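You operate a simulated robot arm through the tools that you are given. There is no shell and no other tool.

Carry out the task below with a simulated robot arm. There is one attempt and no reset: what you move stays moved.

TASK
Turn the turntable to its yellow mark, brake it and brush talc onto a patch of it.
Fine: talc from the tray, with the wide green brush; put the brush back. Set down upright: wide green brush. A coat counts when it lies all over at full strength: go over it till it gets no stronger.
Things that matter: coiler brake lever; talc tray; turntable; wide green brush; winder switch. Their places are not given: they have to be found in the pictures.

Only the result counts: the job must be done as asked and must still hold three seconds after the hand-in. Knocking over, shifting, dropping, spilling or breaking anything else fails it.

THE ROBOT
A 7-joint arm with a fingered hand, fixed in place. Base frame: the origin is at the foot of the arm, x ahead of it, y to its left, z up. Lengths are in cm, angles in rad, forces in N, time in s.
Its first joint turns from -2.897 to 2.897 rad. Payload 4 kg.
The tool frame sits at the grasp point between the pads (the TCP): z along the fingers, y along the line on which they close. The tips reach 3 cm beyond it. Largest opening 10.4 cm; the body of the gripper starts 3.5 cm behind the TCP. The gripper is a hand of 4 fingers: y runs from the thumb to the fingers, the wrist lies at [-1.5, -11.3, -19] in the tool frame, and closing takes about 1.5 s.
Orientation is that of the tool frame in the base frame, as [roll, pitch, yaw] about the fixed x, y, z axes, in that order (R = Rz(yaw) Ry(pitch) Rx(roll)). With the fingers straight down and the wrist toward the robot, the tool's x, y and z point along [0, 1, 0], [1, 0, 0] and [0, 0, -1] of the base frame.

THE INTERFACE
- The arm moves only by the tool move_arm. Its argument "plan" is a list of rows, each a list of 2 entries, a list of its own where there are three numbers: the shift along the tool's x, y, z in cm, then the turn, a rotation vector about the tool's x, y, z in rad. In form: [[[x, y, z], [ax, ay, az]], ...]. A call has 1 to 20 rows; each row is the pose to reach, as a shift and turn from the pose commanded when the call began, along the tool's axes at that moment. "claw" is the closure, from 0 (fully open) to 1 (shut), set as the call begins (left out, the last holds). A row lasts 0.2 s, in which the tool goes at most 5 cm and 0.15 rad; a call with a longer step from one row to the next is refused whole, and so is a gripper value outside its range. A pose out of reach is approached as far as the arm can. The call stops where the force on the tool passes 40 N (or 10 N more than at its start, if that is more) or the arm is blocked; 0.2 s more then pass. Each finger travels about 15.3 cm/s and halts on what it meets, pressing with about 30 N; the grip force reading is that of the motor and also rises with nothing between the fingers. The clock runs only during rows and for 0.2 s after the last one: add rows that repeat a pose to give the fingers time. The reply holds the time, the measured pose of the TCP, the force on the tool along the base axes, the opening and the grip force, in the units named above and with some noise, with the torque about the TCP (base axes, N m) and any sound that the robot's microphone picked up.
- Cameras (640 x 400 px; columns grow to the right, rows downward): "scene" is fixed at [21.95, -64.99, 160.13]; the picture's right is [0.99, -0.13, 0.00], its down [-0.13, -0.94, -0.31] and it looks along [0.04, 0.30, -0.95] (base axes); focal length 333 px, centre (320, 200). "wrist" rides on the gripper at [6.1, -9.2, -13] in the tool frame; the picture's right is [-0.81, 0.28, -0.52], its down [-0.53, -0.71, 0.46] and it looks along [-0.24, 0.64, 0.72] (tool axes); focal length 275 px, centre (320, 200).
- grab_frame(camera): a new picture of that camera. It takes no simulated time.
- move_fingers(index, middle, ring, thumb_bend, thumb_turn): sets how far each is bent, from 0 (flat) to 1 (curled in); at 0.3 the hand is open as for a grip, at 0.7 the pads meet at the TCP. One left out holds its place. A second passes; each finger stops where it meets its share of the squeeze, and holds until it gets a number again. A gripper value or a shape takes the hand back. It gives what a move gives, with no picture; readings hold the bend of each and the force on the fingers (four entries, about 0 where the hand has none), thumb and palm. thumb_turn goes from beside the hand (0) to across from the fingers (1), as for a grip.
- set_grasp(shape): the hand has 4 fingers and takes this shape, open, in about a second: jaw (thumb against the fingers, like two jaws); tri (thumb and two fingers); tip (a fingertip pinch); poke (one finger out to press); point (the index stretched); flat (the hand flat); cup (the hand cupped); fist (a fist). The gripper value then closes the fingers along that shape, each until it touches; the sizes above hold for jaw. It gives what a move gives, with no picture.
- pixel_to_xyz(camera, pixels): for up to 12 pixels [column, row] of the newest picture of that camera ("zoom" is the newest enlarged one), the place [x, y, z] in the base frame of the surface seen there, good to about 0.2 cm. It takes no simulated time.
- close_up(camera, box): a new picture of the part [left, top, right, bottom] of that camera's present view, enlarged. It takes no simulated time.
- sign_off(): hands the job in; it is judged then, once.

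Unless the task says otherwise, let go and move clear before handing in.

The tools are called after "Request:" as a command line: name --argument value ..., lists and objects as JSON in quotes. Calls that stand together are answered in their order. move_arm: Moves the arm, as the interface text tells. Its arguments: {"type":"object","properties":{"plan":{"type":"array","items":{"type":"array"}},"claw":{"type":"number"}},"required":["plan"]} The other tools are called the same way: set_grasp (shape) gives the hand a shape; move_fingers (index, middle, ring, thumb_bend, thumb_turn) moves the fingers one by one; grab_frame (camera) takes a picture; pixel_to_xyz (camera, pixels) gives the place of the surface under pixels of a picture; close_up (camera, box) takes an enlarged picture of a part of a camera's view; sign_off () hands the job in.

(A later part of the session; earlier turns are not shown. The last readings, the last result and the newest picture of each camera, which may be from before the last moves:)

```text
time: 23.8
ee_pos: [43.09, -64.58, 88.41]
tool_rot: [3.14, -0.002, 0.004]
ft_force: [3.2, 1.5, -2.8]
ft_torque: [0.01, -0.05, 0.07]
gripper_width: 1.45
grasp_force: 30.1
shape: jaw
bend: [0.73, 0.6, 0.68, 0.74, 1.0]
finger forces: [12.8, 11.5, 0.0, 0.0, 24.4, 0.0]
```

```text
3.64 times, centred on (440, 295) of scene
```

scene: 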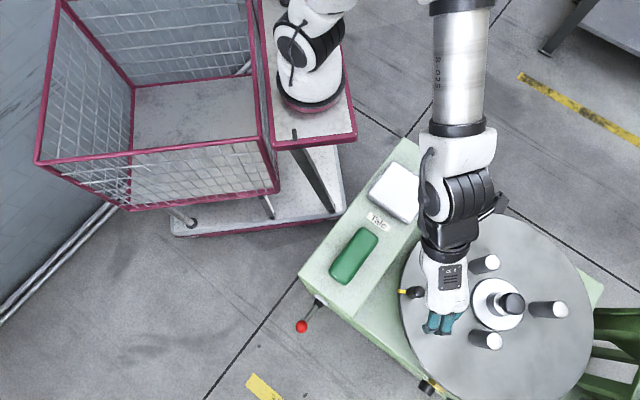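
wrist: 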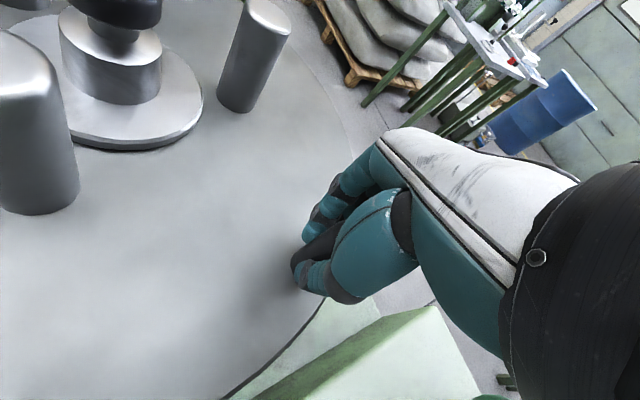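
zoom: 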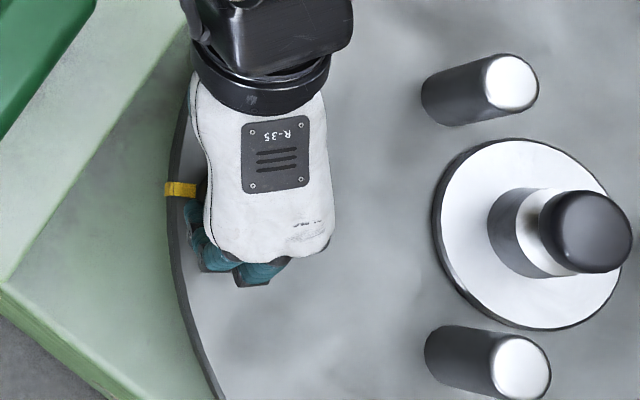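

The knob is gripped at 30 N. I'll carry it along the arc about (59.9,-69.35), turning the hand with it, first by 20° as a test.

Request:
move_arm --plan '[[[-0.15, 0.6, 0], [0, 0, -0.035]], [[-0.29, 1.19, 0], [0, 0, -0.07]], [[-0.5, 2.39, 0], [0, 0, -0.14]], [[-0.62, 3.61, 0], [0, 0, -0.209]], [[-0.656, 4.83, 0], [0, 0, -0.279]], [[-0.609, 6.05, 0], [0, 0, -0.349]], [[-0.609, 6.05, 0], [0, 0, -0.349]]]'

Request:
close_up --camera "scene" --box '[380, 200, 640, 400]'

```text
time: 25.4
ee_pos: [42.45, -70.72, 88.42]
tool_rot: [3.14, -0.001, 0.353]
ft_force: [0.6, -0.3, -3.1]
ft_torque: [-0.05, -0.06, -0.02]
gripper_width: 1.45
grasp_force: 29.9
shape: jaw
bend: [0.73, 0.6, 0.68, 0.74, 1.0]
finger forces: [13.9, 12.3, 0.0, 0.1, 24.0, 0.0]
```

```text
2.00 times, centred on (510, 300) of scene
```

zoom: 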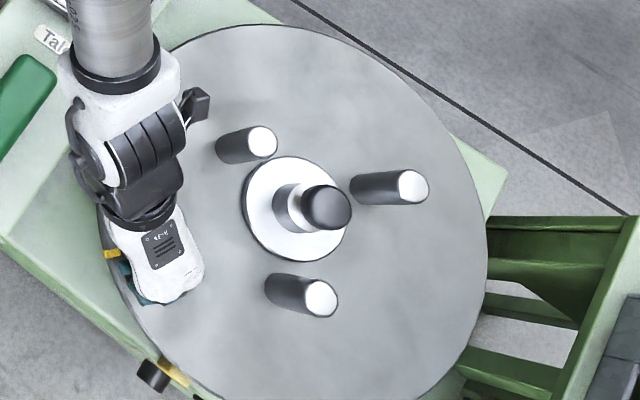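

The disc follows easily. I'll continue 40° more along the arc.

Request:
move_arm --plan '[[[-0.15, 0.6, 0], [0, 0, -0.035]], [[-0.29, 1.19, 0], [0, 0, -0.07]], [[-0.5, 2.39, 0], [0, 0, -0.14]], [[-0.62, 3.61, 0], [0, 0, -0.209]], [[-0.656, 4.83, 0], [0, 0, -0.279]], [[-0.609, 6.05, 0], [0, 0, -0.349]], [[-0.475, 7.26, 0], [0, 0, -0.419]], [[-0.258, 8.47, 0], [0, 0, -0.489]], [[0.043, 9.65, 0], [0, 0, -0.559]], [[0.426, 10.81, 0], [0, 0, -0.628]], [[0.65, 11.38, 0], [0, 0, -0.663]], [[0.889, 11.94, 0], [0, 0, -0.698]], [[0.889, 11.94, 0], [0, 0, -0.698]]]'

Request:
close_up --camera "scene" --box '[380, 250, 640, 410]'

Request:
grab_frame --camera "wrist"

```text
time: 28.2
ee_pos: [47.33, -81.57, 88.26]
tool_rot: [3.141, 0.001, 1.049]
ft_force: [-1.0, 0.2, 0.4]
ft_torque: [-0.09, -0.02, -0.05]
gripper_width: 1.42
grasp_force: 29.9
shape: jaw
bend: [0.73, 0.6, 0.68, 0.74, 1.0]
finger forces: [13.7, 13.5, 0.0, 0.1, 24.0, 0.1]
```

```text
refused: 410 is not a number from 0 to 400
```

```text
taken
```

wrist: 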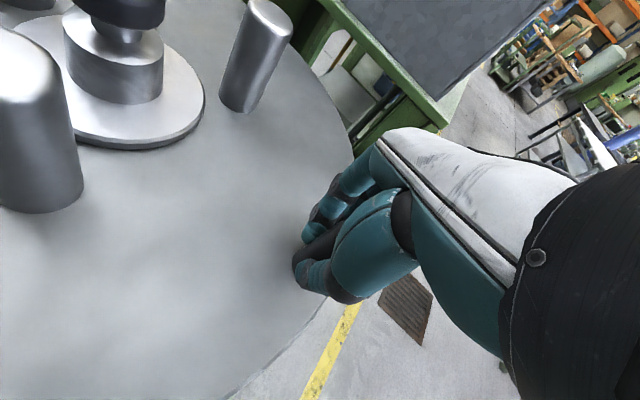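

The disc has followed to 60° by the arm's path. I'll look at the mark against the pointer from the scene camera.

Request:
close_up --camera "scene" --box '[400, 330, 500, 400]'

Request:
close_up --camera "scene" --box '[425, 375, 455, 400]'

Request:
grab_frame --camera "scene"

```text
5.71 times, centred on (450, 365) of scene
```

zoom: 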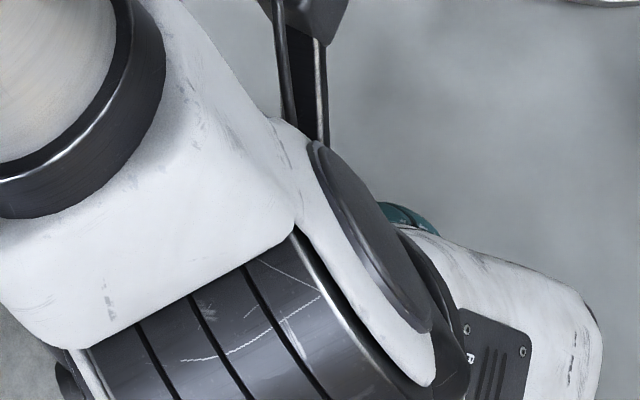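

```text
16.00 times, centred on (440, 388) of scene
```

zoom: 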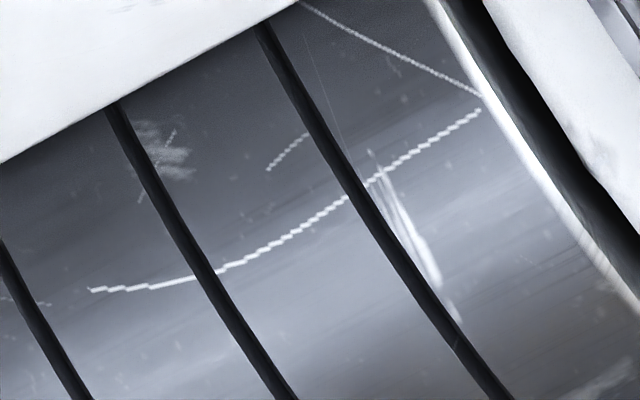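

```text
taken
```

scene: 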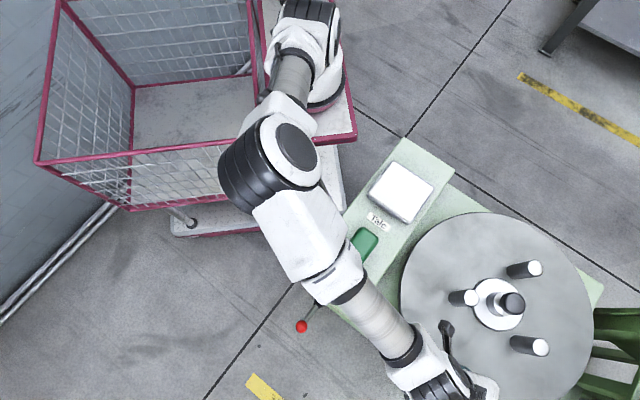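

The arm hides the pointer. I'll open, rise straight off the knob and pull back to see the alignment.

Request:
move_arm --claw 0 --plan '[[[0, 0, 0], [0, 0, 0]], [[0, 0, 0], [0, 0, 0]], [[0, 0, 0], [0, 0, 0]], [[0, 0, 0], [0, 0, 0]], [[0, 0, 0], [0, 0, 0]], [[0, 0, 0], [0, 0, 0]], [[0, 0, 0], [0, 0, 0]], [[0, 0, 0], [0, 0, 0]], [[0, 0, -3], [0, 0, 0]], [[0, 0, -7], [0, 0, 0]], [[0, 0, -11], [0, 0, 0]], [[0, 0, -15], [0, 0, 0]], [[0.2, -4, -17], [0, 0, 0]], [[0.4, -8, -19], [0, 0, 0]], [[0.6, -12, -19], [0, 0, 0]], [[0.8, -16, -19], [0, 0, 0]], [[1, -20, -19], [0, 0, 0]], [[1, -24, -19], [0, 0, 0]], [[1, -24, -19], [0, 0, 0]]]'

Request:
grab_frame --camera "wrist"

Request:
grab_frame --camera "scene"

Request:
close_up --camera "scene" --box '[425, 375, 455, 400]'

```text
time: 32.2
ee_pos: [27.17, -68.62, 107.4]
tool_rot: [3.141, 0.0, 1.052]
ft_force: [-0.8, 0.1, 0.5]
ft_torque: [0.0, 0.0, 0.02]
gripper_width: 10.37
grasp_force: 0.1
shape: jaw
bend: [0.3, 0.3, 0.3, 0.3, 0.98]
finger forces: [0.0, 0.0, 0.0, 0.0, 0.1, 0.0]
```

```text
taken
```

wrist: 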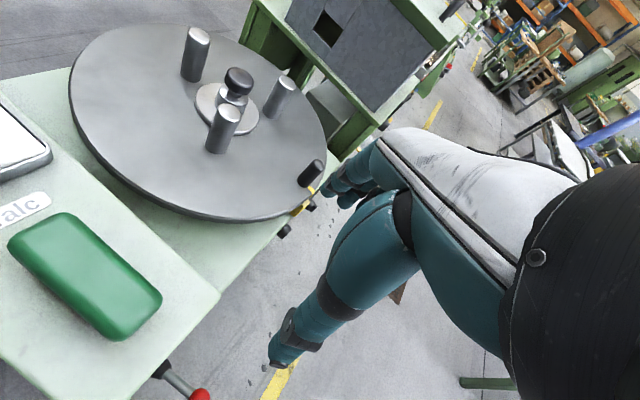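

```text
taken
```

scene: 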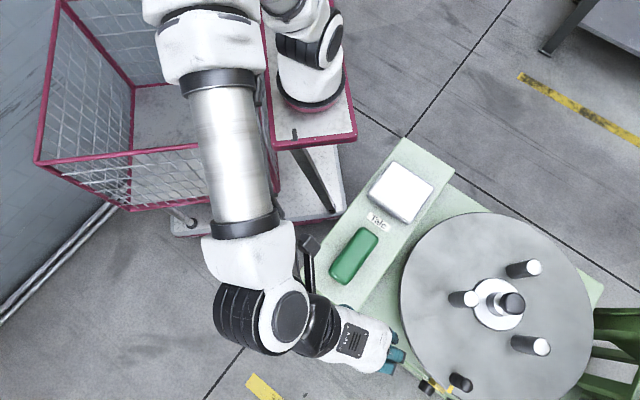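

```text
16.00 times, centred on (440, 388) of scene
```

zoom: 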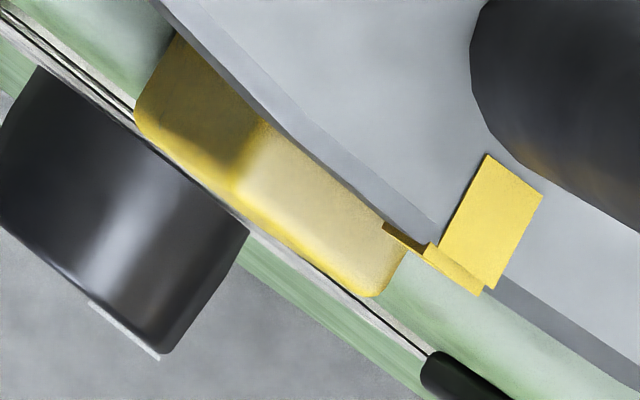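

The mark on the rim is at zoom (490,220) and the pointer's top spans (240–400). I'll measure both in 3D since their heights differ.

Request:
pixel_to_xyz --camera "zoom" --pixels '[[490, 165], [535, 195], [465, 240], [490, 275], [490, 220], [300, 220], [375, 280], [260, 200], [395, 250], [245, 185], [450, 268], [405, 235]]'

Request:
close_up --camera "wrist" --box '[270, 150, 350, 230]'

```text
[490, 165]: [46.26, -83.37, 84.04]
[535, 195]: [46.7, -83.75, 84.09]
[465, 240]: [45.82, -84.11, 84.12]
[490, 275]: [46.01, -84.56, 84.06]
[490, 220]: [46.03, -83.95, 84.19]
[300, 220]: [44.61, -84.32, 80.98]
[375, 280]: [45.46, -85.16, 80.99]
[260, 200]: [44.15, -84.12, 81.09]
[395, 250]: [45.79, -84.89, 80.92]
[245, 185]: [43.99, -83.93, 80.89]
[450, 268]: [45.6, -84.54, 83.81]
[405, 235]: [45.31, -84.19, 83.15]
```

```text
5.00 times, centred on (310, 190) of wrist
```

zoom: 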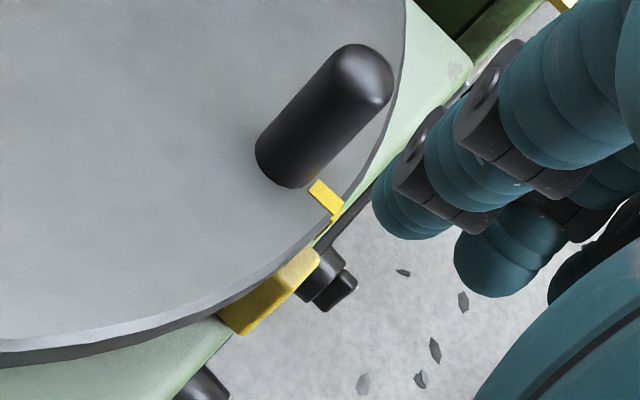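

The mark lies at 226.6° and the pointer's middle at 225.1°, so it overshot by about 1.5°. I'll re-grip the knob at the same pose turned back 1.6°, which should centre it.

Request:
move_arm --plan '[[[0, 4, 0], [0, 0, 0]], [[0, 8, 0], [0, 0, 0]], [[-0.3, 12, 0], [0, 0, 0.01]], [[-0.5, 16, 0], [0, 0, 0.02]], [[-0.7, 20, 0], [0, 0, 0.028]], [[-0.87, 23.53, 2], [0, 0, 0.028]], [[-0.87, 23.53, 6], [0, 0, 0.028]], [[-0.87, 23.53, 10], [0, 0, 0.028]], [[-0.87, 23.53, 14], [0, 0, 0.028]], [[-0.87, 23.53, 17], [0, 0, 0.028]], [[-0.87, 23.53, 19], [0, 0, 0.028]], [[-0.87, 23.53, 19], [0, 0, 0.028]]]'

Request:
move_arm --claw 0.9 --plan '[[[0, 0, 0], [0, 0, 0]], [[0, 0, 0], [0, 0, 0]], [[0, 0, 0], [0, 0, 0]], [[0, 0, 0], [0, 0, 0]], [[0, 0, 0], [0, 0, 0]], [[0, 0, 0], [0, 0, 0]], [[0, 0, 0], [0, 0, 0]], [[0, 0, 0], [0, 0, 0]]]'

Request:
move_arm --claw 0 --plan '[[[0, 0, 0], [0, 0, 0]], [[0, 0, 0], [0, 0, 0]], [[0, 0, 0], [0, 0, 0]], [[0, 0, 0], [0, 0, 0]], [[0, 0, 0], [0, 0, 0]], [[0, 0, 0], [0, 0, 0]], [[0, 0, 0], [0, 0, 0]], [[0, 0, 0], [0, 0, 0]], [[0, 0, -3], [0, 0, 0]], [[0, 0, -7], [0, 0, 0]], [[0, 0, -11], [0, 0, 0]], [[0, 0, -15], [0, 0, 0]], [[0.2, -4, -17], [0, 0, 0]], [[0.4, -8, -19], [0, 0, 0]], [[0.6, -12, -19], [0, 0, 0]], [[0.8, -16, -19], [0, 0, 0]], [[1, -20, -19], [0, 0, 0]], [[1, -24, -19], [0, 0, 0]], [[1, -24, -19], [0, 0, 0]]]'

Request:
close_up --camera "scene" --box '[425, 375, 455, 400]'

Request:
grab_frame --camera "wrist"

```text
time: 34.8
ee_pos: [47.05, -81.23, 88.37]
tool_rot: [-3.141, 0.001, 1.02]
ft_force: [0.2, 0.0, 0.1]
ft_torque: [-0.02, 0.0, 0.0]
gripper_width: 10.38
grasp_force: 0.2
shape: jaw
bend: [0.3, 0.3, 0.3, 0.3, 0.98]
finger forces: [0.1, 0.0, 0.0, 0.0, 0.0, 0.1]
```

```text
time: 36.6
ee_pos: [46.93, -81.3, 88.33]
tool_rot: [-3.14, 0.001, 1.023]
ft_force: [2.5, 3.8, 4.0]
ft_torque: [0.11, -0.07, 0.01]
gripper_width: 1.16
grasp_force: 0.1
shape: jaw
bend: [0.72, 0.62, 0.63, 0.72, 1.0]
finger forces: [1.8, 2.3, 0.0, 0.1, 4.2, 0.0]
```

```text
time: 40.6
ee_pos: [27.06, -67.74, 107.38]
tool_rot: [3.141, 0.0, 1.023]
ft_force: [-0.4, -0.2, 0.0]
ft_torque: [-0.01, 0.01, -0.01]
gripper_width: 10.38
grasp_force: 0.1
shape: jaw
bend: [0.3, 0.3, 0.3, 0.3, 0.98]
finger forces: [0.1, 0.1, 0.1, 0.1, 0.1, 0.0]
```

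```text
16.00 times, centred on (440, 388) of scene
```

zoom: 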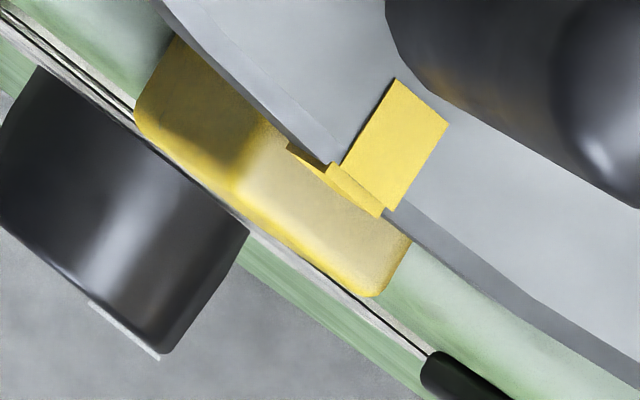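

```text
taken
```

wrist: 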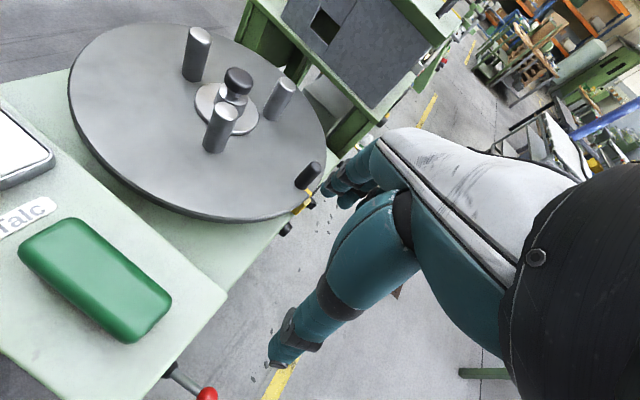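

The mark has moved to zoom (395,145). I'll measure its angle.

Request:
close_up --camera "scene" --box '[425, 375, 455, 400]'

Request:
pixel_to_xyz --camera "zoom" --pixels '[[395, 85], [440, 120], [370, 160], [395, 145], [355, 185], [388, 200]]'

Request:
close_up --camera "wrist" --box '[270, 150, 350, 250]'

```text
16.00 times, centred on (440, 388) of scene
```

zoom: 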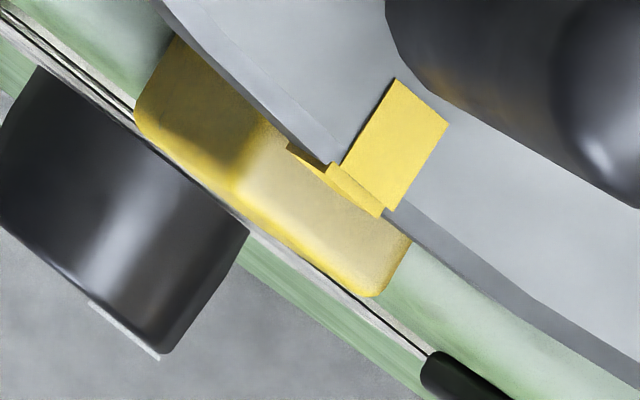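

```text
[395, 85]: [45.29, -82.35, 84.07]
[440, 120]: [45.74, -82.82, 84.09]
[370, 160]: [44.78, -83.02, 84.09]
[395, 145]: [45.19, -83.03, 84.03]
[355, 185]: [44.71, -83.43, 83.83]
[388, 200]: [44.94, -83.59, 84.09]
```

```text
4.00 times, centred on (310, 200) of wrist
```

zoom: 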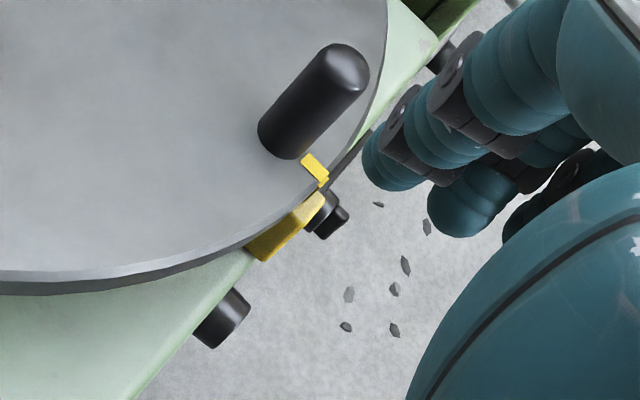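

The mark is now at 222.8°, about 2.3° short of the pointer at 225.1°. I'll put a partly closed hand around the knob and push it gently with the thumb, watching for contact.

Request:
move_arm --plan '[[[0, 4, 0], [0, 0, 0.05]], [[0, 8, 0], [0, 0, 0.1]], [[-0.3, 12, 0], [0, 0, 0.15]], [[-0.5, 16, 0], [0, 0, 0.2]], [[-0.7, 20, 0], [0, 0, 0.25]], [[-0.91, 24.14, 2], [0, 0, 0.269]], [[-0.91, 24.14, 6], [0, 0, 0.269]], [[-0.91, 24.14, 10], [0, 0, 0.269]], [[-0.91, 24.14, 14], [0, 0, 0.269]], [[-0.91, 24.14, 17], [0, 0, 0.269]], [[-0.91, 24.14, 19], [0, 0, 0.269]], [[-0.91, 24.14, 19], [0, 0, 0.269]]]'

Request:
move_arm --claw 0.5 --plan '[[[0, 0, 0], [0, 0, 0]], [[0, 0, 0], [0, 0, 0]], [[0, 0, 0], [0, 0, 0]], [[0, 0, 0], [0, 0, 0]], [[0, 0, 0], [0, 0, 0]]]'

Request:
grab_frame --camera "wrist"

```text
time: 43.2
ee_pos: [47.04, -81.16, 88.39]
tool_rot: [-3.141, 0.001, 0.753]
ft_force: [0.3, 0.1, 0.5]
ft_torque: [0.02, 0.02, -0.01]
gripper_width: 10.38
grasp_force: 0.1
shape: jaw
bend: [0.3, 0.3, 0.3, 0.3, 0.98]
finger forces: [0.0, 0.0, 0.0, 0.0, 0.1, 0.0]
```

```text
time: 44.4
ee_pos: [47.08, -81.07, 88.36]
tool_rot: [3.141, 0.001, 0.754]
ft_force: [0.0, -0.2, 0.3]
ft_torque: [0.01, 0.0, 0.0]
gripper_width: 5.24
grasp_force: 0.1
shape: jaw
bend: [0.74, 0.44, 0.41, 0.69, 1.0]
finger forces: [0.1, 0.0, 0.0, 0.0, 0.0, 0.1]
```

```text
taken
```

wrist: 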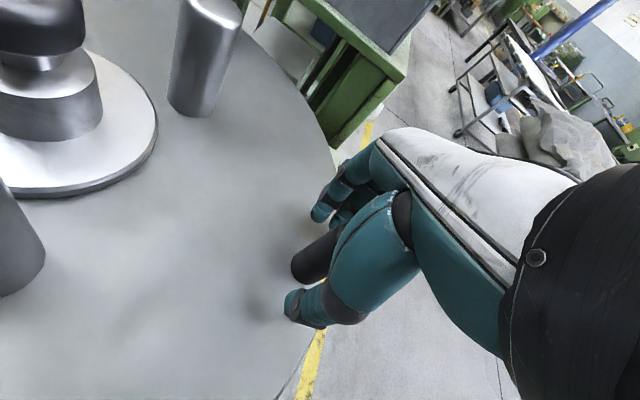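

The knob sits between the thumb at (300,305) and the fingers, no contact yet. I'll step along +y until the thumb touches.

Request:
move_arm --plan '[[[0, 0.15, 0], [0, 0, 0]], [[0, 0.3, 0], [0, 0, 0]], [[0, 0.45, 0], [0, 0, 0]], [[0, 0.6, 0], [0, 0, 0]]]'

Request:
move_arm --plan '[[[0, 0.15, 0], [0, 0, 0]], [[0, 0.3, 0], [0, 0, 0]], [[0, 0.3, 0], [0, 0, 0]]]'

Request:
grab_frame --camera "wrist"

```text
time: 45.4
ee_pos: [47.54, -81.63, 88.29]
tool_rot: [3.142, -0.001, 0.753]
ft_force: [0.6, 0.8, -0.4]
ft_torque: [0.01, 0.0, 0.01]
gripper_width: 5.24
grasp_force: 0.0
shape: jaw
bend: [0.74, 0.44, 0.41, 0.69, 1.0]
finger forces: [0.0, 0.1, 0.1, 0.0, 0.0, 0.1]
```

```text
time: 46.2
ee_pos: [47.84, -81.85, 88.37]
tool_rot: [3.141, 0.0, 0.752]
ft_force: [-1.1, -0.4, 0.3]
ft_torque: [-0.02, 0.0, 0.0]
gripper_width: 5.26
grasp_force: 0.0
shape: jaw
bend: [0.74, 0.44, 0.41, 0.69, 1.0]
finger forces: [0.0, 0.1, 0.0, 0.1, 0.1, 0.0]
```

```text
taken
```

wrist: 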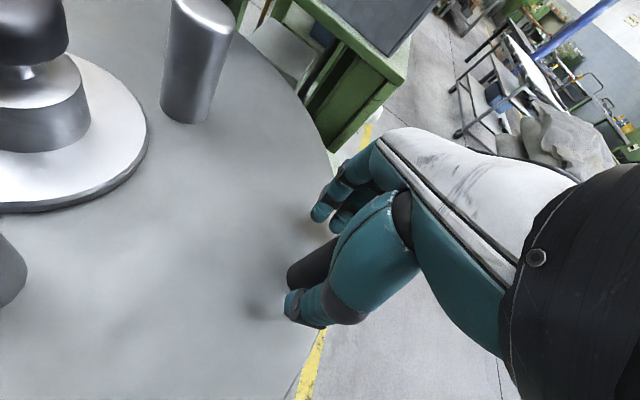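

Request:
move_arm --plan '[[[0, 0.1, 0], [0, 0, 0]], [[0, 0.2, 0], [0, 0, 0]], [[0, 0.2, 0], [0, 0, 0]]]'

Request:
move_arm --plan '[[[0, 0.1, 0], [0, 0, 0]], [[0, 0.2, 0], [0, 0, 0]], [[0, 0.2, 0], [0, 0, 0]]]'

Request:
grab_frame --camera "wrist"

```text
time: 47.0
ee_pos: [47.91, -81.93, 88.38]
tool_rot: [3.14, 0.0, 0.752]
ft_force: [0.1, -1.2, -0.5]
ft_torque: [-0.04, -0.01, 0.01]
gripper_width: 5.24
grasp_force: 0.1
shape: jaw
bend: [0.74, 0.44, 0.41, 0.69, 1.0]
finger forces: [0.0, 0.0, 0.1, 0.0, 0.1, 0.0]
```

```text
time: 47.8
ee_pos: [48.08, -82.16, 88.37]
tool_rot: [-3.141, -0.002, 0.751]
ft_force: [-0.3, 0.1, -0.4]
ft_torque: [0.03, -0.01, -0.01]
gripper_width: 5.26
grasp_force: 0.1
shape: jaw
bend: [0.74, 0.44, 0.41, 0.69, 1.0]
finger forces: [0.1, 0.0, 0.0, 0.0, 0.0, 0.0]
```

```text
taken
```

wrist: 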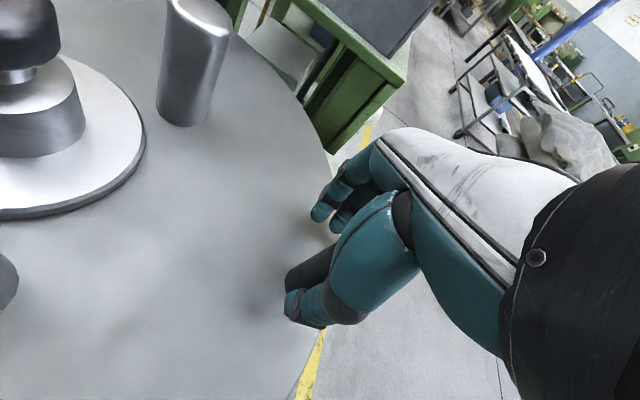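

Request:
move_arm --plan '[[[0, 0.1, 0], [0, 0, 0]], [[0, 0.2, 0], [0, 0, 0]], [[0, 0.2, 0], [0, 0, 0]]]'

Request:
move_arm --plan '[[[0, 0.1, 0], [0, 0, 0]], [[0, 0.2, 0], [0, 0, 0]], [[0, 0.2, 0], [0, 0, 0]]]'

Request:
close_up --camera "wrist" --box '[240, 160, 360, 340]'

```text
time: 48.6
ee_pos: [48.29, -82.37, 88.36]
tool_rot: [3.142, 0.001, 0.753]
ft_force: [0.4, -0.3, 0.1]
ft_torque: [0.0, 0.01, 0.05]
gripper_width: 5.24
grasp_force: 0.0
shape: jaw
bend: [0.74, 0.44, 0.41, 0.69, 1.0]
finger forces: [0.1, 0.1, 0.0, 0.1, 0.2, 0.0]
```

```text
time: 49.4
ee_pos: [48.27, -82.25, 88.43]
tool_rot: [3.141, 0.0, 0.752]
ft_force: [-0.7, 1.3, 0.0]
ft_torque: [0.02, 0.0, -0.01]
gripper_width: 5.36
grasp_force: 0.0
shape: jaw
bend: [0.74, 0.44, 0.41, 0.68, 1.0]
finger forces: [0.0, 0.0, 0.1, 0.0, 1.3, 0.0]
```

```text
2.22 times, centred on (300, 250) of wrist
```

zoom: 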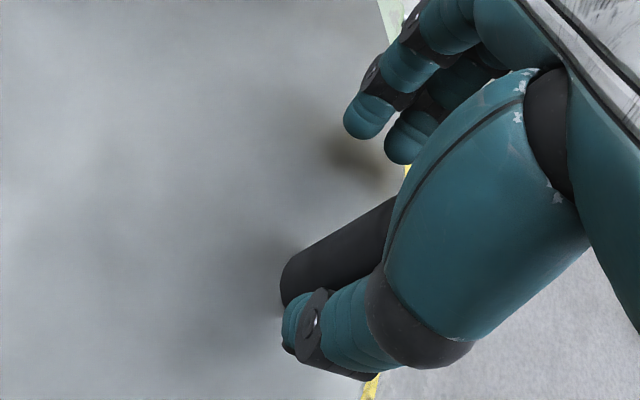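

Thumb contact came at a 1.7 cm shift (1.3 N). I'll push 0.75 cm more, i.e. about 2.3°, then back off a little.

Request:
move_arm --plan '[[[0, 0.15, 0], [0, 0, 0]], [[0, 0.3, 0], [0, 0, 0]], [[0, 0.45, 0], [0, 0, 0]], [[0, 0.6, 0], [0, 0, 0]], [[0, 0.75, 0], [0, 0, 0]], [[0, 0.75, 0], [0, 0, 0]]]'

Request:
move_arm --plan '[[[0, -0.4, 0], [0, 0, 0]], [[0, -0.8, 0], [0, 0, 0]], [[0, -1.2, 0], [0, 0, 0]], [[0, -1.6, 0], [0, 0, 0]], [[0, -1.6, 0], [0, 0, 0]]]'

```text
time: 50.8
ee_pos: [49.02, -82.99, 88.37]
tool_rot: [-3.141, 0.0, 0.753]
ft_force: [-1.6, 1.1, -1.0]
ft_torque: [0.02, 0.04, 0.02]
gripper_width: 5.38
grasp_force: 0.0
shape: jaw
bend: [0.74, 0.44, 0.41, 0.68, 1.0]
finger forces: [0.0, 0.1, 0.0, 0.0, 1.0, 0.1]
```

```text
time: 52.0
ee_pos: [47.83, -81.8, 88.31]
tool_rot: [3.141, 0.001, 0.754]
ft_force: [-0.5, -1.1, -0.5]
ft_torque: [0.01, 0.01, 0.03]
gripper_width: 5.26
grasp_force: 0.2
shape: jaw
bend: [0.74, 0.44, 0.41, 0.69, 1.0]
finger forces: [0.1, 0.0, 0.1, 0.1, 0.1, 0.0]
```

The push was smooth. Now I'll open, rise and retreat to see the mark.

Request:
move_arm --claw 0 --plan '[[[0, 0, 0], [0, 0, 0]], [[0, 0, 0], [0, 0, 0]], [[0, 0, 0], [0, 0, 0]], [[0, 0, 0], [0, 0, 0]], [[0, 0, 0], [0, 0, 0]], [[0, 0, -3], [0, 0, 0]], [[0, 0, -7], [0, 0, 0]], [[0, 0, -11], [0, 0, 0]], [[0, 0, -15], [0, 0, 0]], [[0.2, -4, -17], [0, 0, 0]], [[-1, -8, -19], [0, 0, 0]], [[-2, -12, -19], [0, 0, 0]], [[-3, -16, -19], [0, 0, 0]], [[-4, -20, -19], [0, 0, 0]], [[-5, -24, -19], [0, 0, 0]], [[-5, -24, -19], [0, 0, 0]]]'

Request:
close_up --camera "scene" --box '[425, 375, 455, 400]'

Request:
grab_frame --camera "wrist"

```text
time: 55.4
ee_pos: [27.83, -67.65, 107.42]
tool_rot: [-3.14, 0.002, 0.754]
ft_force: [0.6, -0.5, 0.1]
ft_torque: [-0.01, 0.01, 0.01]
gripper_width: 10.38
grasp_force: 0.0
shape: jaw
bend: [0.3, 0.3, 0.3, 0.3, 0.98]
finger forces: [0.0, 0.0, 0.1, 0.0, 0.0, 0.0]
```

```text
16.00 times, centred on (440, 388) of scene
```

zoom: 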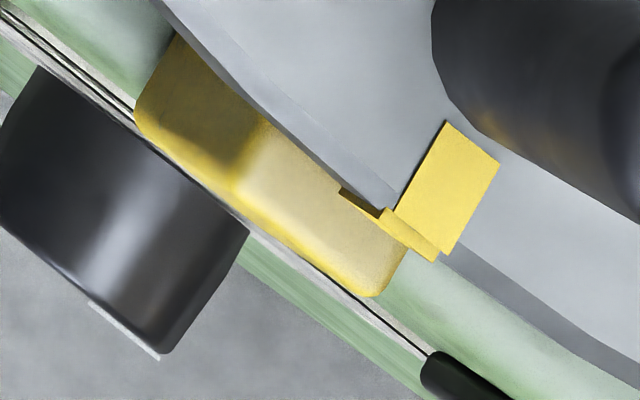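

```text
taken
```

wrist: 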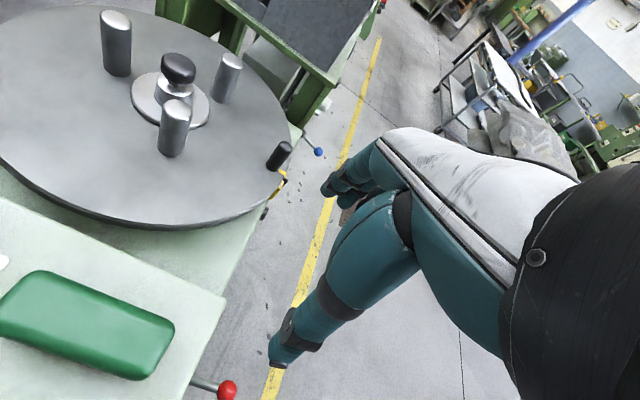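

Request:
pixel_to_xyz --camera "zoom" --pixels '[[445, 130], [493, 162], [447, 190], [420, 215], [440, 240], [405, 225], [240, 160], [238, 190], [260, 205], [365, 285], [385, 285], [400, 255]]'

Request:
close_up --camera "wrist" --box '[240, 130, 320, 220]'

```text
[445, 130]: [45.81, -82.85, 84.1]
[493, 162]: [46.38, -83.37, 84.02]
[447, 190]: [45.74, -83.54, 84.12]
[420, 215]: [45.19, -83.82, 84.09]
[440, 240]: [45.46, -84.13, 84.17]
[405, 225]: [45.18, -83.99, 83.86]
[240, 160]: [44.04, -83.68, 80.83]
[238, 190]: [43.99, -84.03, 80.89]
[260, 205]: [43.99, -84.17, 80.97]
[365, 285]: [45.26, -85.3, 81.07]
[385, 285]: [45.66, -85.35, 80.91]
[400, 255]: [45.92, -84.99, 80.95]
```

```text
4.44 times, centred on (280, 175) of wrist
```

zoom: 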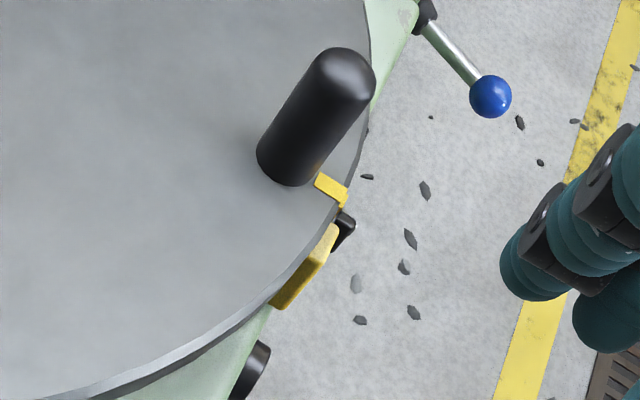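

The mark is now at 225.0°, centred on the pointer (225.3°). Next is the brake: I'll measure the raised ball and go above it.

Request:
pixel_to_xyz --camera "wrist" --pixels '[[228, 390], [222, 388], [234, 388], [228, 383], [205, 384]]'

Request:
move_arm --plan '[[[-3, -2.3, 0], [0, 0, 0]], [[-6, -4.6, 0], [0, 0, 0]], [[-9.2, -7, 1], [0, 0, 0]], [[-9.2, -7, 5], [0, 0, 0]], [[-9.2, -7, 9], [0, 0, 0]], [[-9.2, -7, 13], [0, 0, 0]], [[-9.2, -7, 17], [0, 0, 0]], [[-9.2, -7, 21], [0, 0, 0]], [[-9.2, -7, 25], [0, 0, 0]], [[-9.2, -7, 27], [0, 0, 0]], [[-9.2, -7, 27], [0, 0, 0]]]'

Request:
grab_frame --camera "wrist"

```text
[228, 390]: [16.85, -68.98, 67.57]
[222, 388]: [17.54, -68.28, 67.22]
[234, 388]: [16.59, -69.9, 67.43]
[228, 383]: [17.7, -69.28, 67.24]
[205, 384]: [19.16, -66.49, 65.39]
```

```text
time: 57.8
ee_pos: [16.21, -68.92, 80.46]
tool_rot: [3.141, 0.0, 0.752]
ft_force: [0.2, -0.5, 0.6]
ft_torque: [0.02, -0.03, 0.01]
gripper_width: 10.4
grasp_force: 0.1
shape: jaw
bend: [0.3, 0.3, 0.3, 0.3, 0.98]
finger forces: [0.1, 0.0, 0.1, 0.0, 0.0, 0.1]
```

```text
taken
```

wrist: 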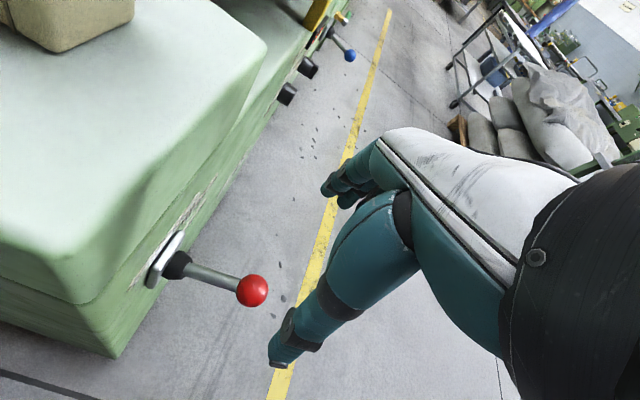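

The ball is at about (16.6,-69.1,66.3). I'll descend around it, close, and then bring it down.

Request:
move_arm --plan '[[[0.1, 0.3, 4], [0, 0, 0]], [[0.15, 0.4, 8], [0, 0, 0]], [[0.15, 0.4, 11], [0, 0, 0]], [[0.15, 0.4, 13.6], [0, 0, 0]], [[0.15, 0.4, 13.6], [0, 0, 0]]]'

Request:
move_arm --claw 1 --plan '[[[0, 0, 0], [0, 0, 0]], [[0, 0, 0], [0, 0, 0]], [[0, 0, 0], [0, 0, 0]], [[0, 0, 0], [0, 0, 0]], [[0, 0, 0], [0, 0, 0]], [[0, 0, 0], [0, 0, 0]], [[0, 0, 0], [0, 0, 0]], [[0, 0, 0], [0, 0, 0]]]'

Request:
grab_frame --camera "wrist"

```text
time: 59.0
ee_pos: [16.56, -69.14, 67.03]
tool_rot: [3.141, 0.0, 0.753]
ft_force: [-0.6, 0.0, -0.5]
ft_torque: [0.01, 0.0, 0.03]
gripper_width: 10.38
grasp_force: 0.1
shape: jaw
bend: [0.3, 0.3, 0.3, 0.3, 0.98]
finger forces: [0.0, 0.0, 0.1, 0.0, 0.0, 0.0]
```

```text
time: 60.8
ee_pos: [16.4, -69.06, 66.78]
tool_rot: [-3.139, 0.0, 0.752]
ft_force: [-6.1, 9.1, -20.6]
ft_torque: [0.06, 0.06, 0.01]
gripper_width: 1.53
grasp_force: 30.5
shape: jaw
bend: [0.73, 0.71, 0.7, 0.76, 1.0]
finger forces: [15.0, 6.2, 0.0, 0.0, 31.5, 0.0]
```

```text
taken
```

wrist: 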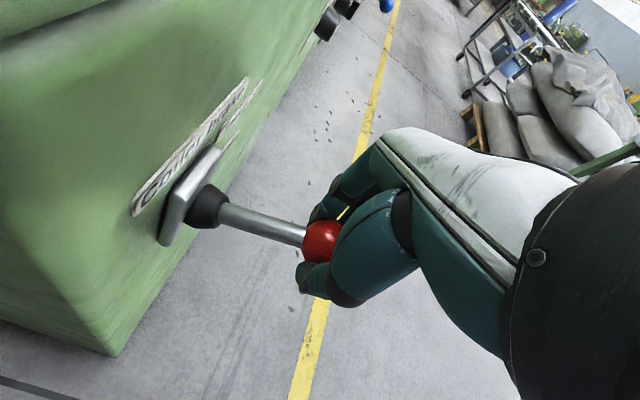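

The ball is firmly held. I'll bring it down about 7 cm toward "Brake on".

Request:
move_arm --plan '[[[0, 0, 0.7], [0, 0, 0]], [[0, 0, 1.4], [0, 0, 0]], [[0, 0, 2.1], [0, 0, 0]], [[0, 0, 2.8], [0, 0, 0]], [[0, 0, 3.5], [0, 0, 0]], [[0, 0, 4.2], [0, 0, 0]], [[0, 0, 4.9], [0, 0, 0]], [[0, 0, 5.6], [0, 0, 0]], [[0, 0, 6.2], [0, 0, 0]], [[0, 0, 6.2], [0, 0, 0]]]'

Request:
grab_frame --camera "wrist"

```text
time: 63.0
ee_pos: [16.66, -69.09, 60.55]
tool_rot: [-3.141, 0.0, 0.754]
ft_force: [-3.0, 7.4, 0.1]
ft_torque: [-0.09, -0.02, -0.04]
gripper_width: 1.34
grasp_force: 29.7
shape: jaw
bend: [0.74, 0.72, 0.7, 0.81, 1.0]
finger forces: [0.1, 0.0, 0.1, 0.0, 7.6, 0.0]
```

```text
taken
```

wrist: 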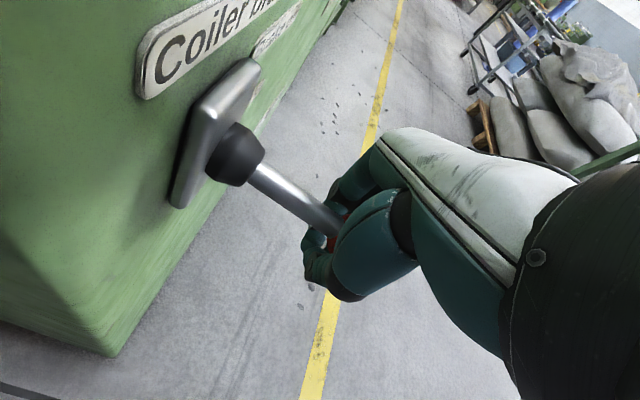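

The lever is coming down, lagging a bit in the fingers. I'll press farther until the stop shows in the force.

Request:
move_arm --plan '[[[0, 0, 0.5], [0, 0, 0]], [[0, 0, 1.0], [0, 0, 0]], [[0, 0, 1.5], [0, 0, 0]], [[0, 0, 2.0], [0, 0, 0]], [[0, 0, 2.0], [0, 0, 0]]]'

Request:
grab_frame --camera "wrist"

Request:
pixel_to_xyz --camera "wrist" --pixels '[[260, 150], [280, 170], [300, 185], [315, 195]]'

```text
time: 64.2
ee_pos: [16.64, -69.15, 58.6]
tool_rot: [-3.14, 0.0, 0.752]
ft_force: [-0.5, -0.5, -0.2]
ft_torque: [-0.05, -0.01, -0.03]
gripper_width: 1.2
grasp_force: 29.7
shape: jaw
bend: [0.73, 0.72, 0.7, 0.81, 1.0]
finger forces: [0.1, 0.1, 0.0, 0.1, 0.0, 0.1]
```

```text
taken
```

wrist: 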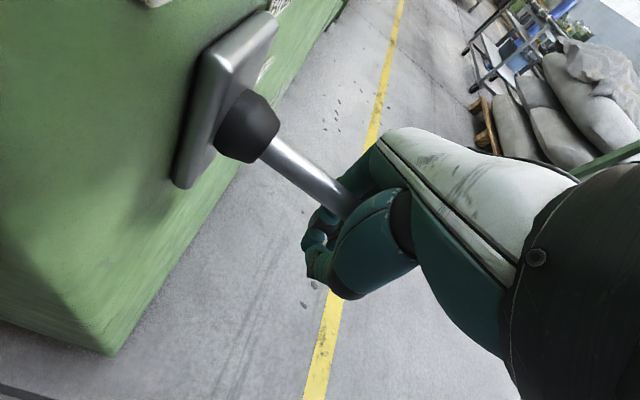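

```text
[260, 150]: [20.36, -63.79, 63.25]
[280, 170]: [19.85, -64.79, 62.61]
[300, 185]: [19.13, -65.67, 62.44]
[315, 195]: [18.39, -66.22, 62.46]
```

The shaft is only about 5–10° below level and the ball has slipped up toward the palm. I'll keep pressing down so that the hand pushes it.

Request:
move_arm --plan '[[[0, 0, 0.5], [0, 0, 0]], [[0, 0, 1.0], [0, 0, 0]], [[0, 0, 1.5], [0, 0, 0]], [[0, 0, 2.0], [0, 0, 0]], [[0, 0, 2.0], [0, 0, 0]]]'

Request:
grab_frame --camera "wrist"

```text
time: 65.4
ee_pos: [16.69, -69.09, 56.52]
tool_rot: [-3.141, 0.0, 0.751]
ft_force: [-0.9, 0.6, 0.5]
ft_torque: [-0.01, 0.0, -0.02]
gripper_width: 1.22
grasp_force: 30.2
shape: jaw
bend: [0.73, 0.72, 0.7, 0.81, 1.0]
finger forces: [0.0, 0.0, 0.0, 0.1, 0.1, 0.1]
```

```text
taken
```

wrist: 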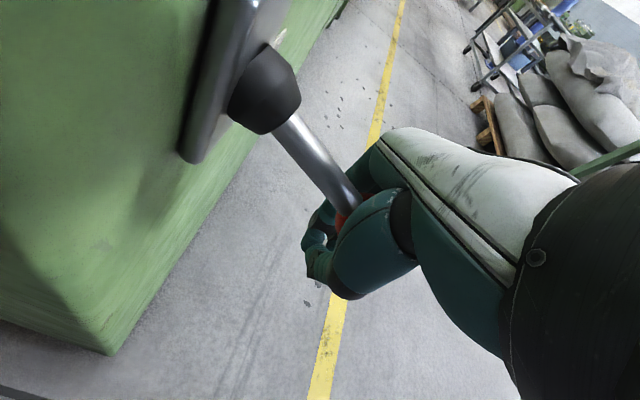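

Request:
pixel_to_xyz --camera "wrist" --pixels '[[342, 219], [300, 140], [320, 165], [340, 190], [265, 100]]'

Request:
close_up --camera "wrist" --box '[230, 60, 430, 300]'

Request:
close_up --camera "scene" --box '[260, 270, 360, 370]'

```text
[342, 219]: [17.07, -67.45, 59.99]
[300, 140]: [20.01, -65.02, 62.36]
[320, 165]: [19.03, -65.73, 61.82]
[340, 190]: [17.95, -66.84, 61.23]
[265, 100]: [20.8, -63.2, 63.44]
```

```text
1.67 times, centred on (330, 180) of wrist
```

zoom: 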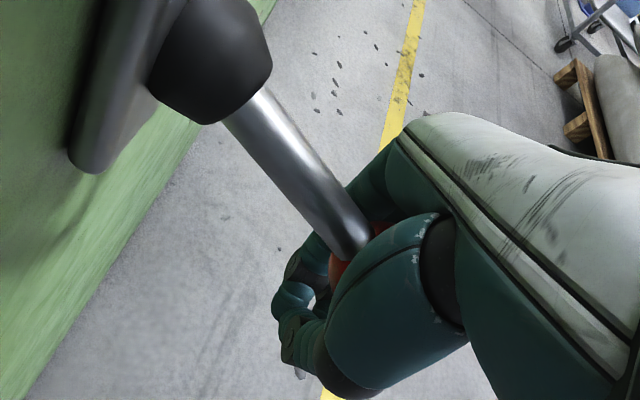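

```text
4.00 times, centred on (310, 320) of scene
```

zoom: 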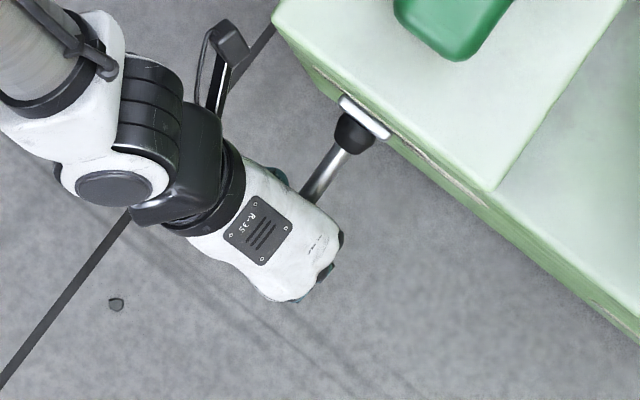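

The shaft is back at -22°, as it was at the start in "Brake on". I'll press 1 cm more to confirm it's against its stop.

Request:
move_arm --plan '[[[0, 0, 0.4], [0, 0, 0]], [[0, 0, 0.8], [0, 0, 0]], [[0, 0, 1.2], [0, 0, 0]], [[0, 0, 1.2], [0, 0, 0]]]'

Request:
grab_frame --camera "wrist"

```text
time: 66.4
ee_pos: [16.56, -69.02, 55.35]
tool_rot: [-3.141, 0.001, 0.752]
ft_force: [0.3, 0.3, 1.0]
ft_torque: [-0.03, 0.06, 0.03]
gripper_width: 1.23
grasp_force: 29.9
shape: jaw
bend: [0.73, 0.72, 0.7, 0.81, 1.0]
finger forces: [0.0, 0.0, 0.0, 0.1, 0.3, 0.5]
```

```text
taken
```

wrist: 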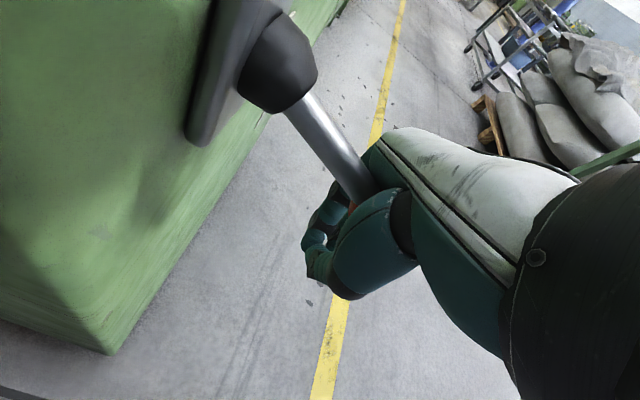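

Request:
move_arm --plan '[[[0, 0, 0.3], [0, 0, 0]], [[0, 0, 0.6], [0, 0, 0]], [[0, 0, 0.6], [0, 0, 0]]]'

Request:
grab_frame --camera "wrist"

Request:
pixel_to_xyz --camera "wrist" --pixels '[[320, 115], [335, 140], [350, 160], [300, 70]]'

```text
time: 67.2
ee_pos: [16.72, -69.22, 55.0]
tool_rot: [3.142, 0.0, 0.751]
ft_force: [2.3, -0.8, 21.2]
ft_torque: [-0.03, 0.09, 0.03]
gripper_width: 1.23
grasp_force: 30.4
shape: jaw
bend: [0.73, 0.72, 0.7, 0.81, 1.0]
finger forces: [0.1, 0.0, 0.1, 0.0, 5.8, 14.9]
```

```text
taken
```

wrist: 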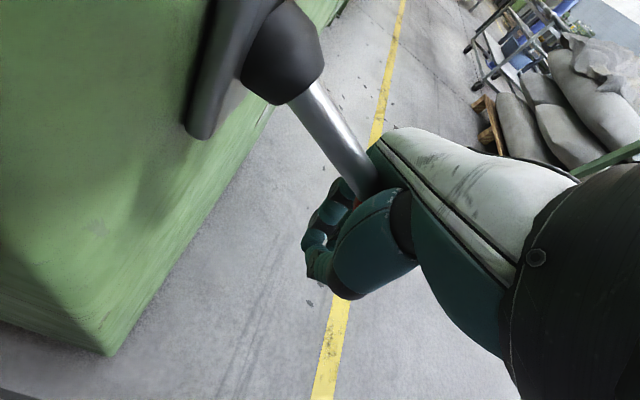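

```text
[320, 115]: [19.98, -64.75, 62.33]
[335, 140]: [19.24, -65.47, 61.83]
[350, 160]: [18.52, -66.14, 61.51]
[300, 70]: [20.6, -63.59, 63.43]
```

The stop answers with 21 N in the palm, so the brake is fully on. I'll ease off, open completely, then rise clear.

Request:
move_arm --claw 0 --plan '[[[0, 0, -0.4], [0, 0, 0]], [[0, 0, -0.4], [0, 0, 0]], [[0, 0, -0.4], [0, 0, 0]], [[0, 0, -0.4], [0, 0, 0]], [[0, 0, -0.4], [0, 0, 0]], [[0, 0, -0.4], [0, 0, 0]], [[0, 0, -0.4], [0, 0, 0]], [[0, 0, -0.4], [0, 0, 0]], [[0, 0, -0.4], [0, 0, 0]], [[0, 0, -2], [0, 0, 0]], [[0, 0, -5], [0, 0, 0]], [[0, 0, -9], [0, 0, 0]], [[0, 0, -13], [0, 0, 0]], [[0, 0, -18], [0, 0, 0]], [[0, 0, -23], [0, 0, 0]], [[0, 0, -28], [0, 0, 0]], [[0, 0, -33], [0, 0, 0]], [[0, 0, -38], [0, 0, 0]], [[0, 0, -43], [0, 0, 0]], [[0, 0, -43], [0, 0, 0]]]'

Request:
grab_frame --camera "wrist"

Request:
close_up --camera "scene" --box '[280, 130, 640, 400]'

```text
time: 71.4
ee_pos: [16.52, -69.11, 97.91]
tool_rot: [3.141, 0.0, 0.752]
ft_force: [-0.3, 0.4, 0.0]
ft_torque: [0.01, 0.01, 0.02]
gripper_width: 10.38
grasp_force: 0.0
shape: jaw
bend: [0.3, 0.3, 0.3, 0.3, 0.98]
finger forces: [0.1, 0.0, 0.0, 0.0, 0.0, 0.0]
```

```text
taken
```

wrist: 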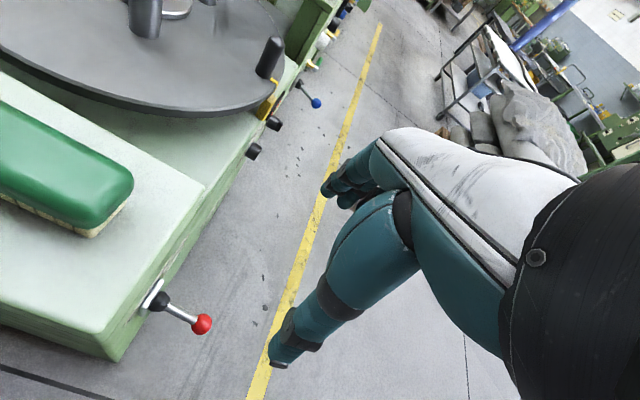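

```text
1.48 times, centred on (460, 265) of scene
```

zoom: 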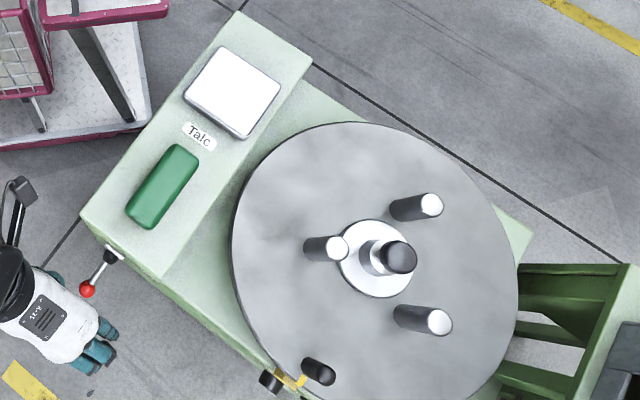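

The lever stays down and the mark stays aligned. Now I'll look over the disc surface for a marked patch, and at the brush and tray.

Request:
close_up --camera "scene" --box '[400, 210, 510, 300]'

Request:
close_up --camera "scene" --box '[400, 290, 510, 400]'

Request:
close_up --camera "scene" --box '[490, 210, 600, 300]'

Request:
close_up --camera "scene" --box '[490, 290, 600, 400]'

```text
4.44 times, centred on (455, 255) of scene
```

zoom: 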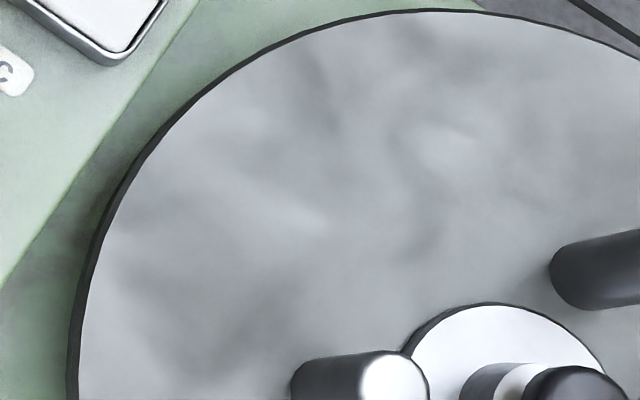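

```text
3.64 times, centred on (455, 345) of scene
```

zoom: 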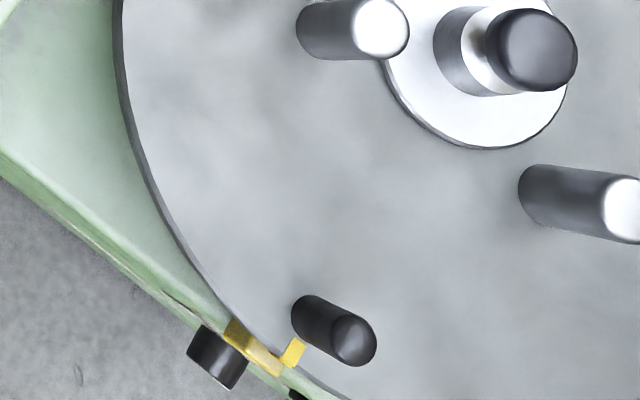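

```text
4.44 times, centred on (545, 255) of scene
```

zoom: 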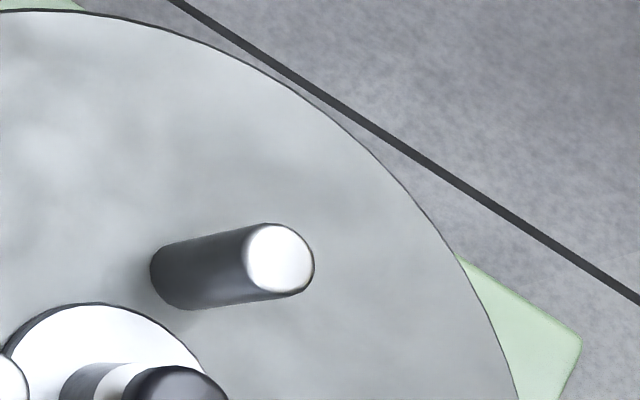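

```text
3.64 times, centred on (545, 345) of scene
```

zoom: 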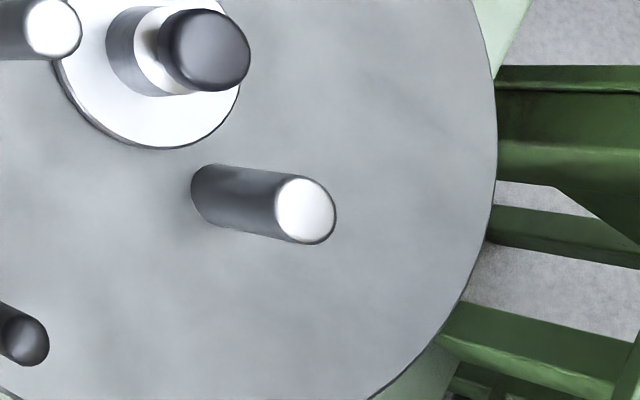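

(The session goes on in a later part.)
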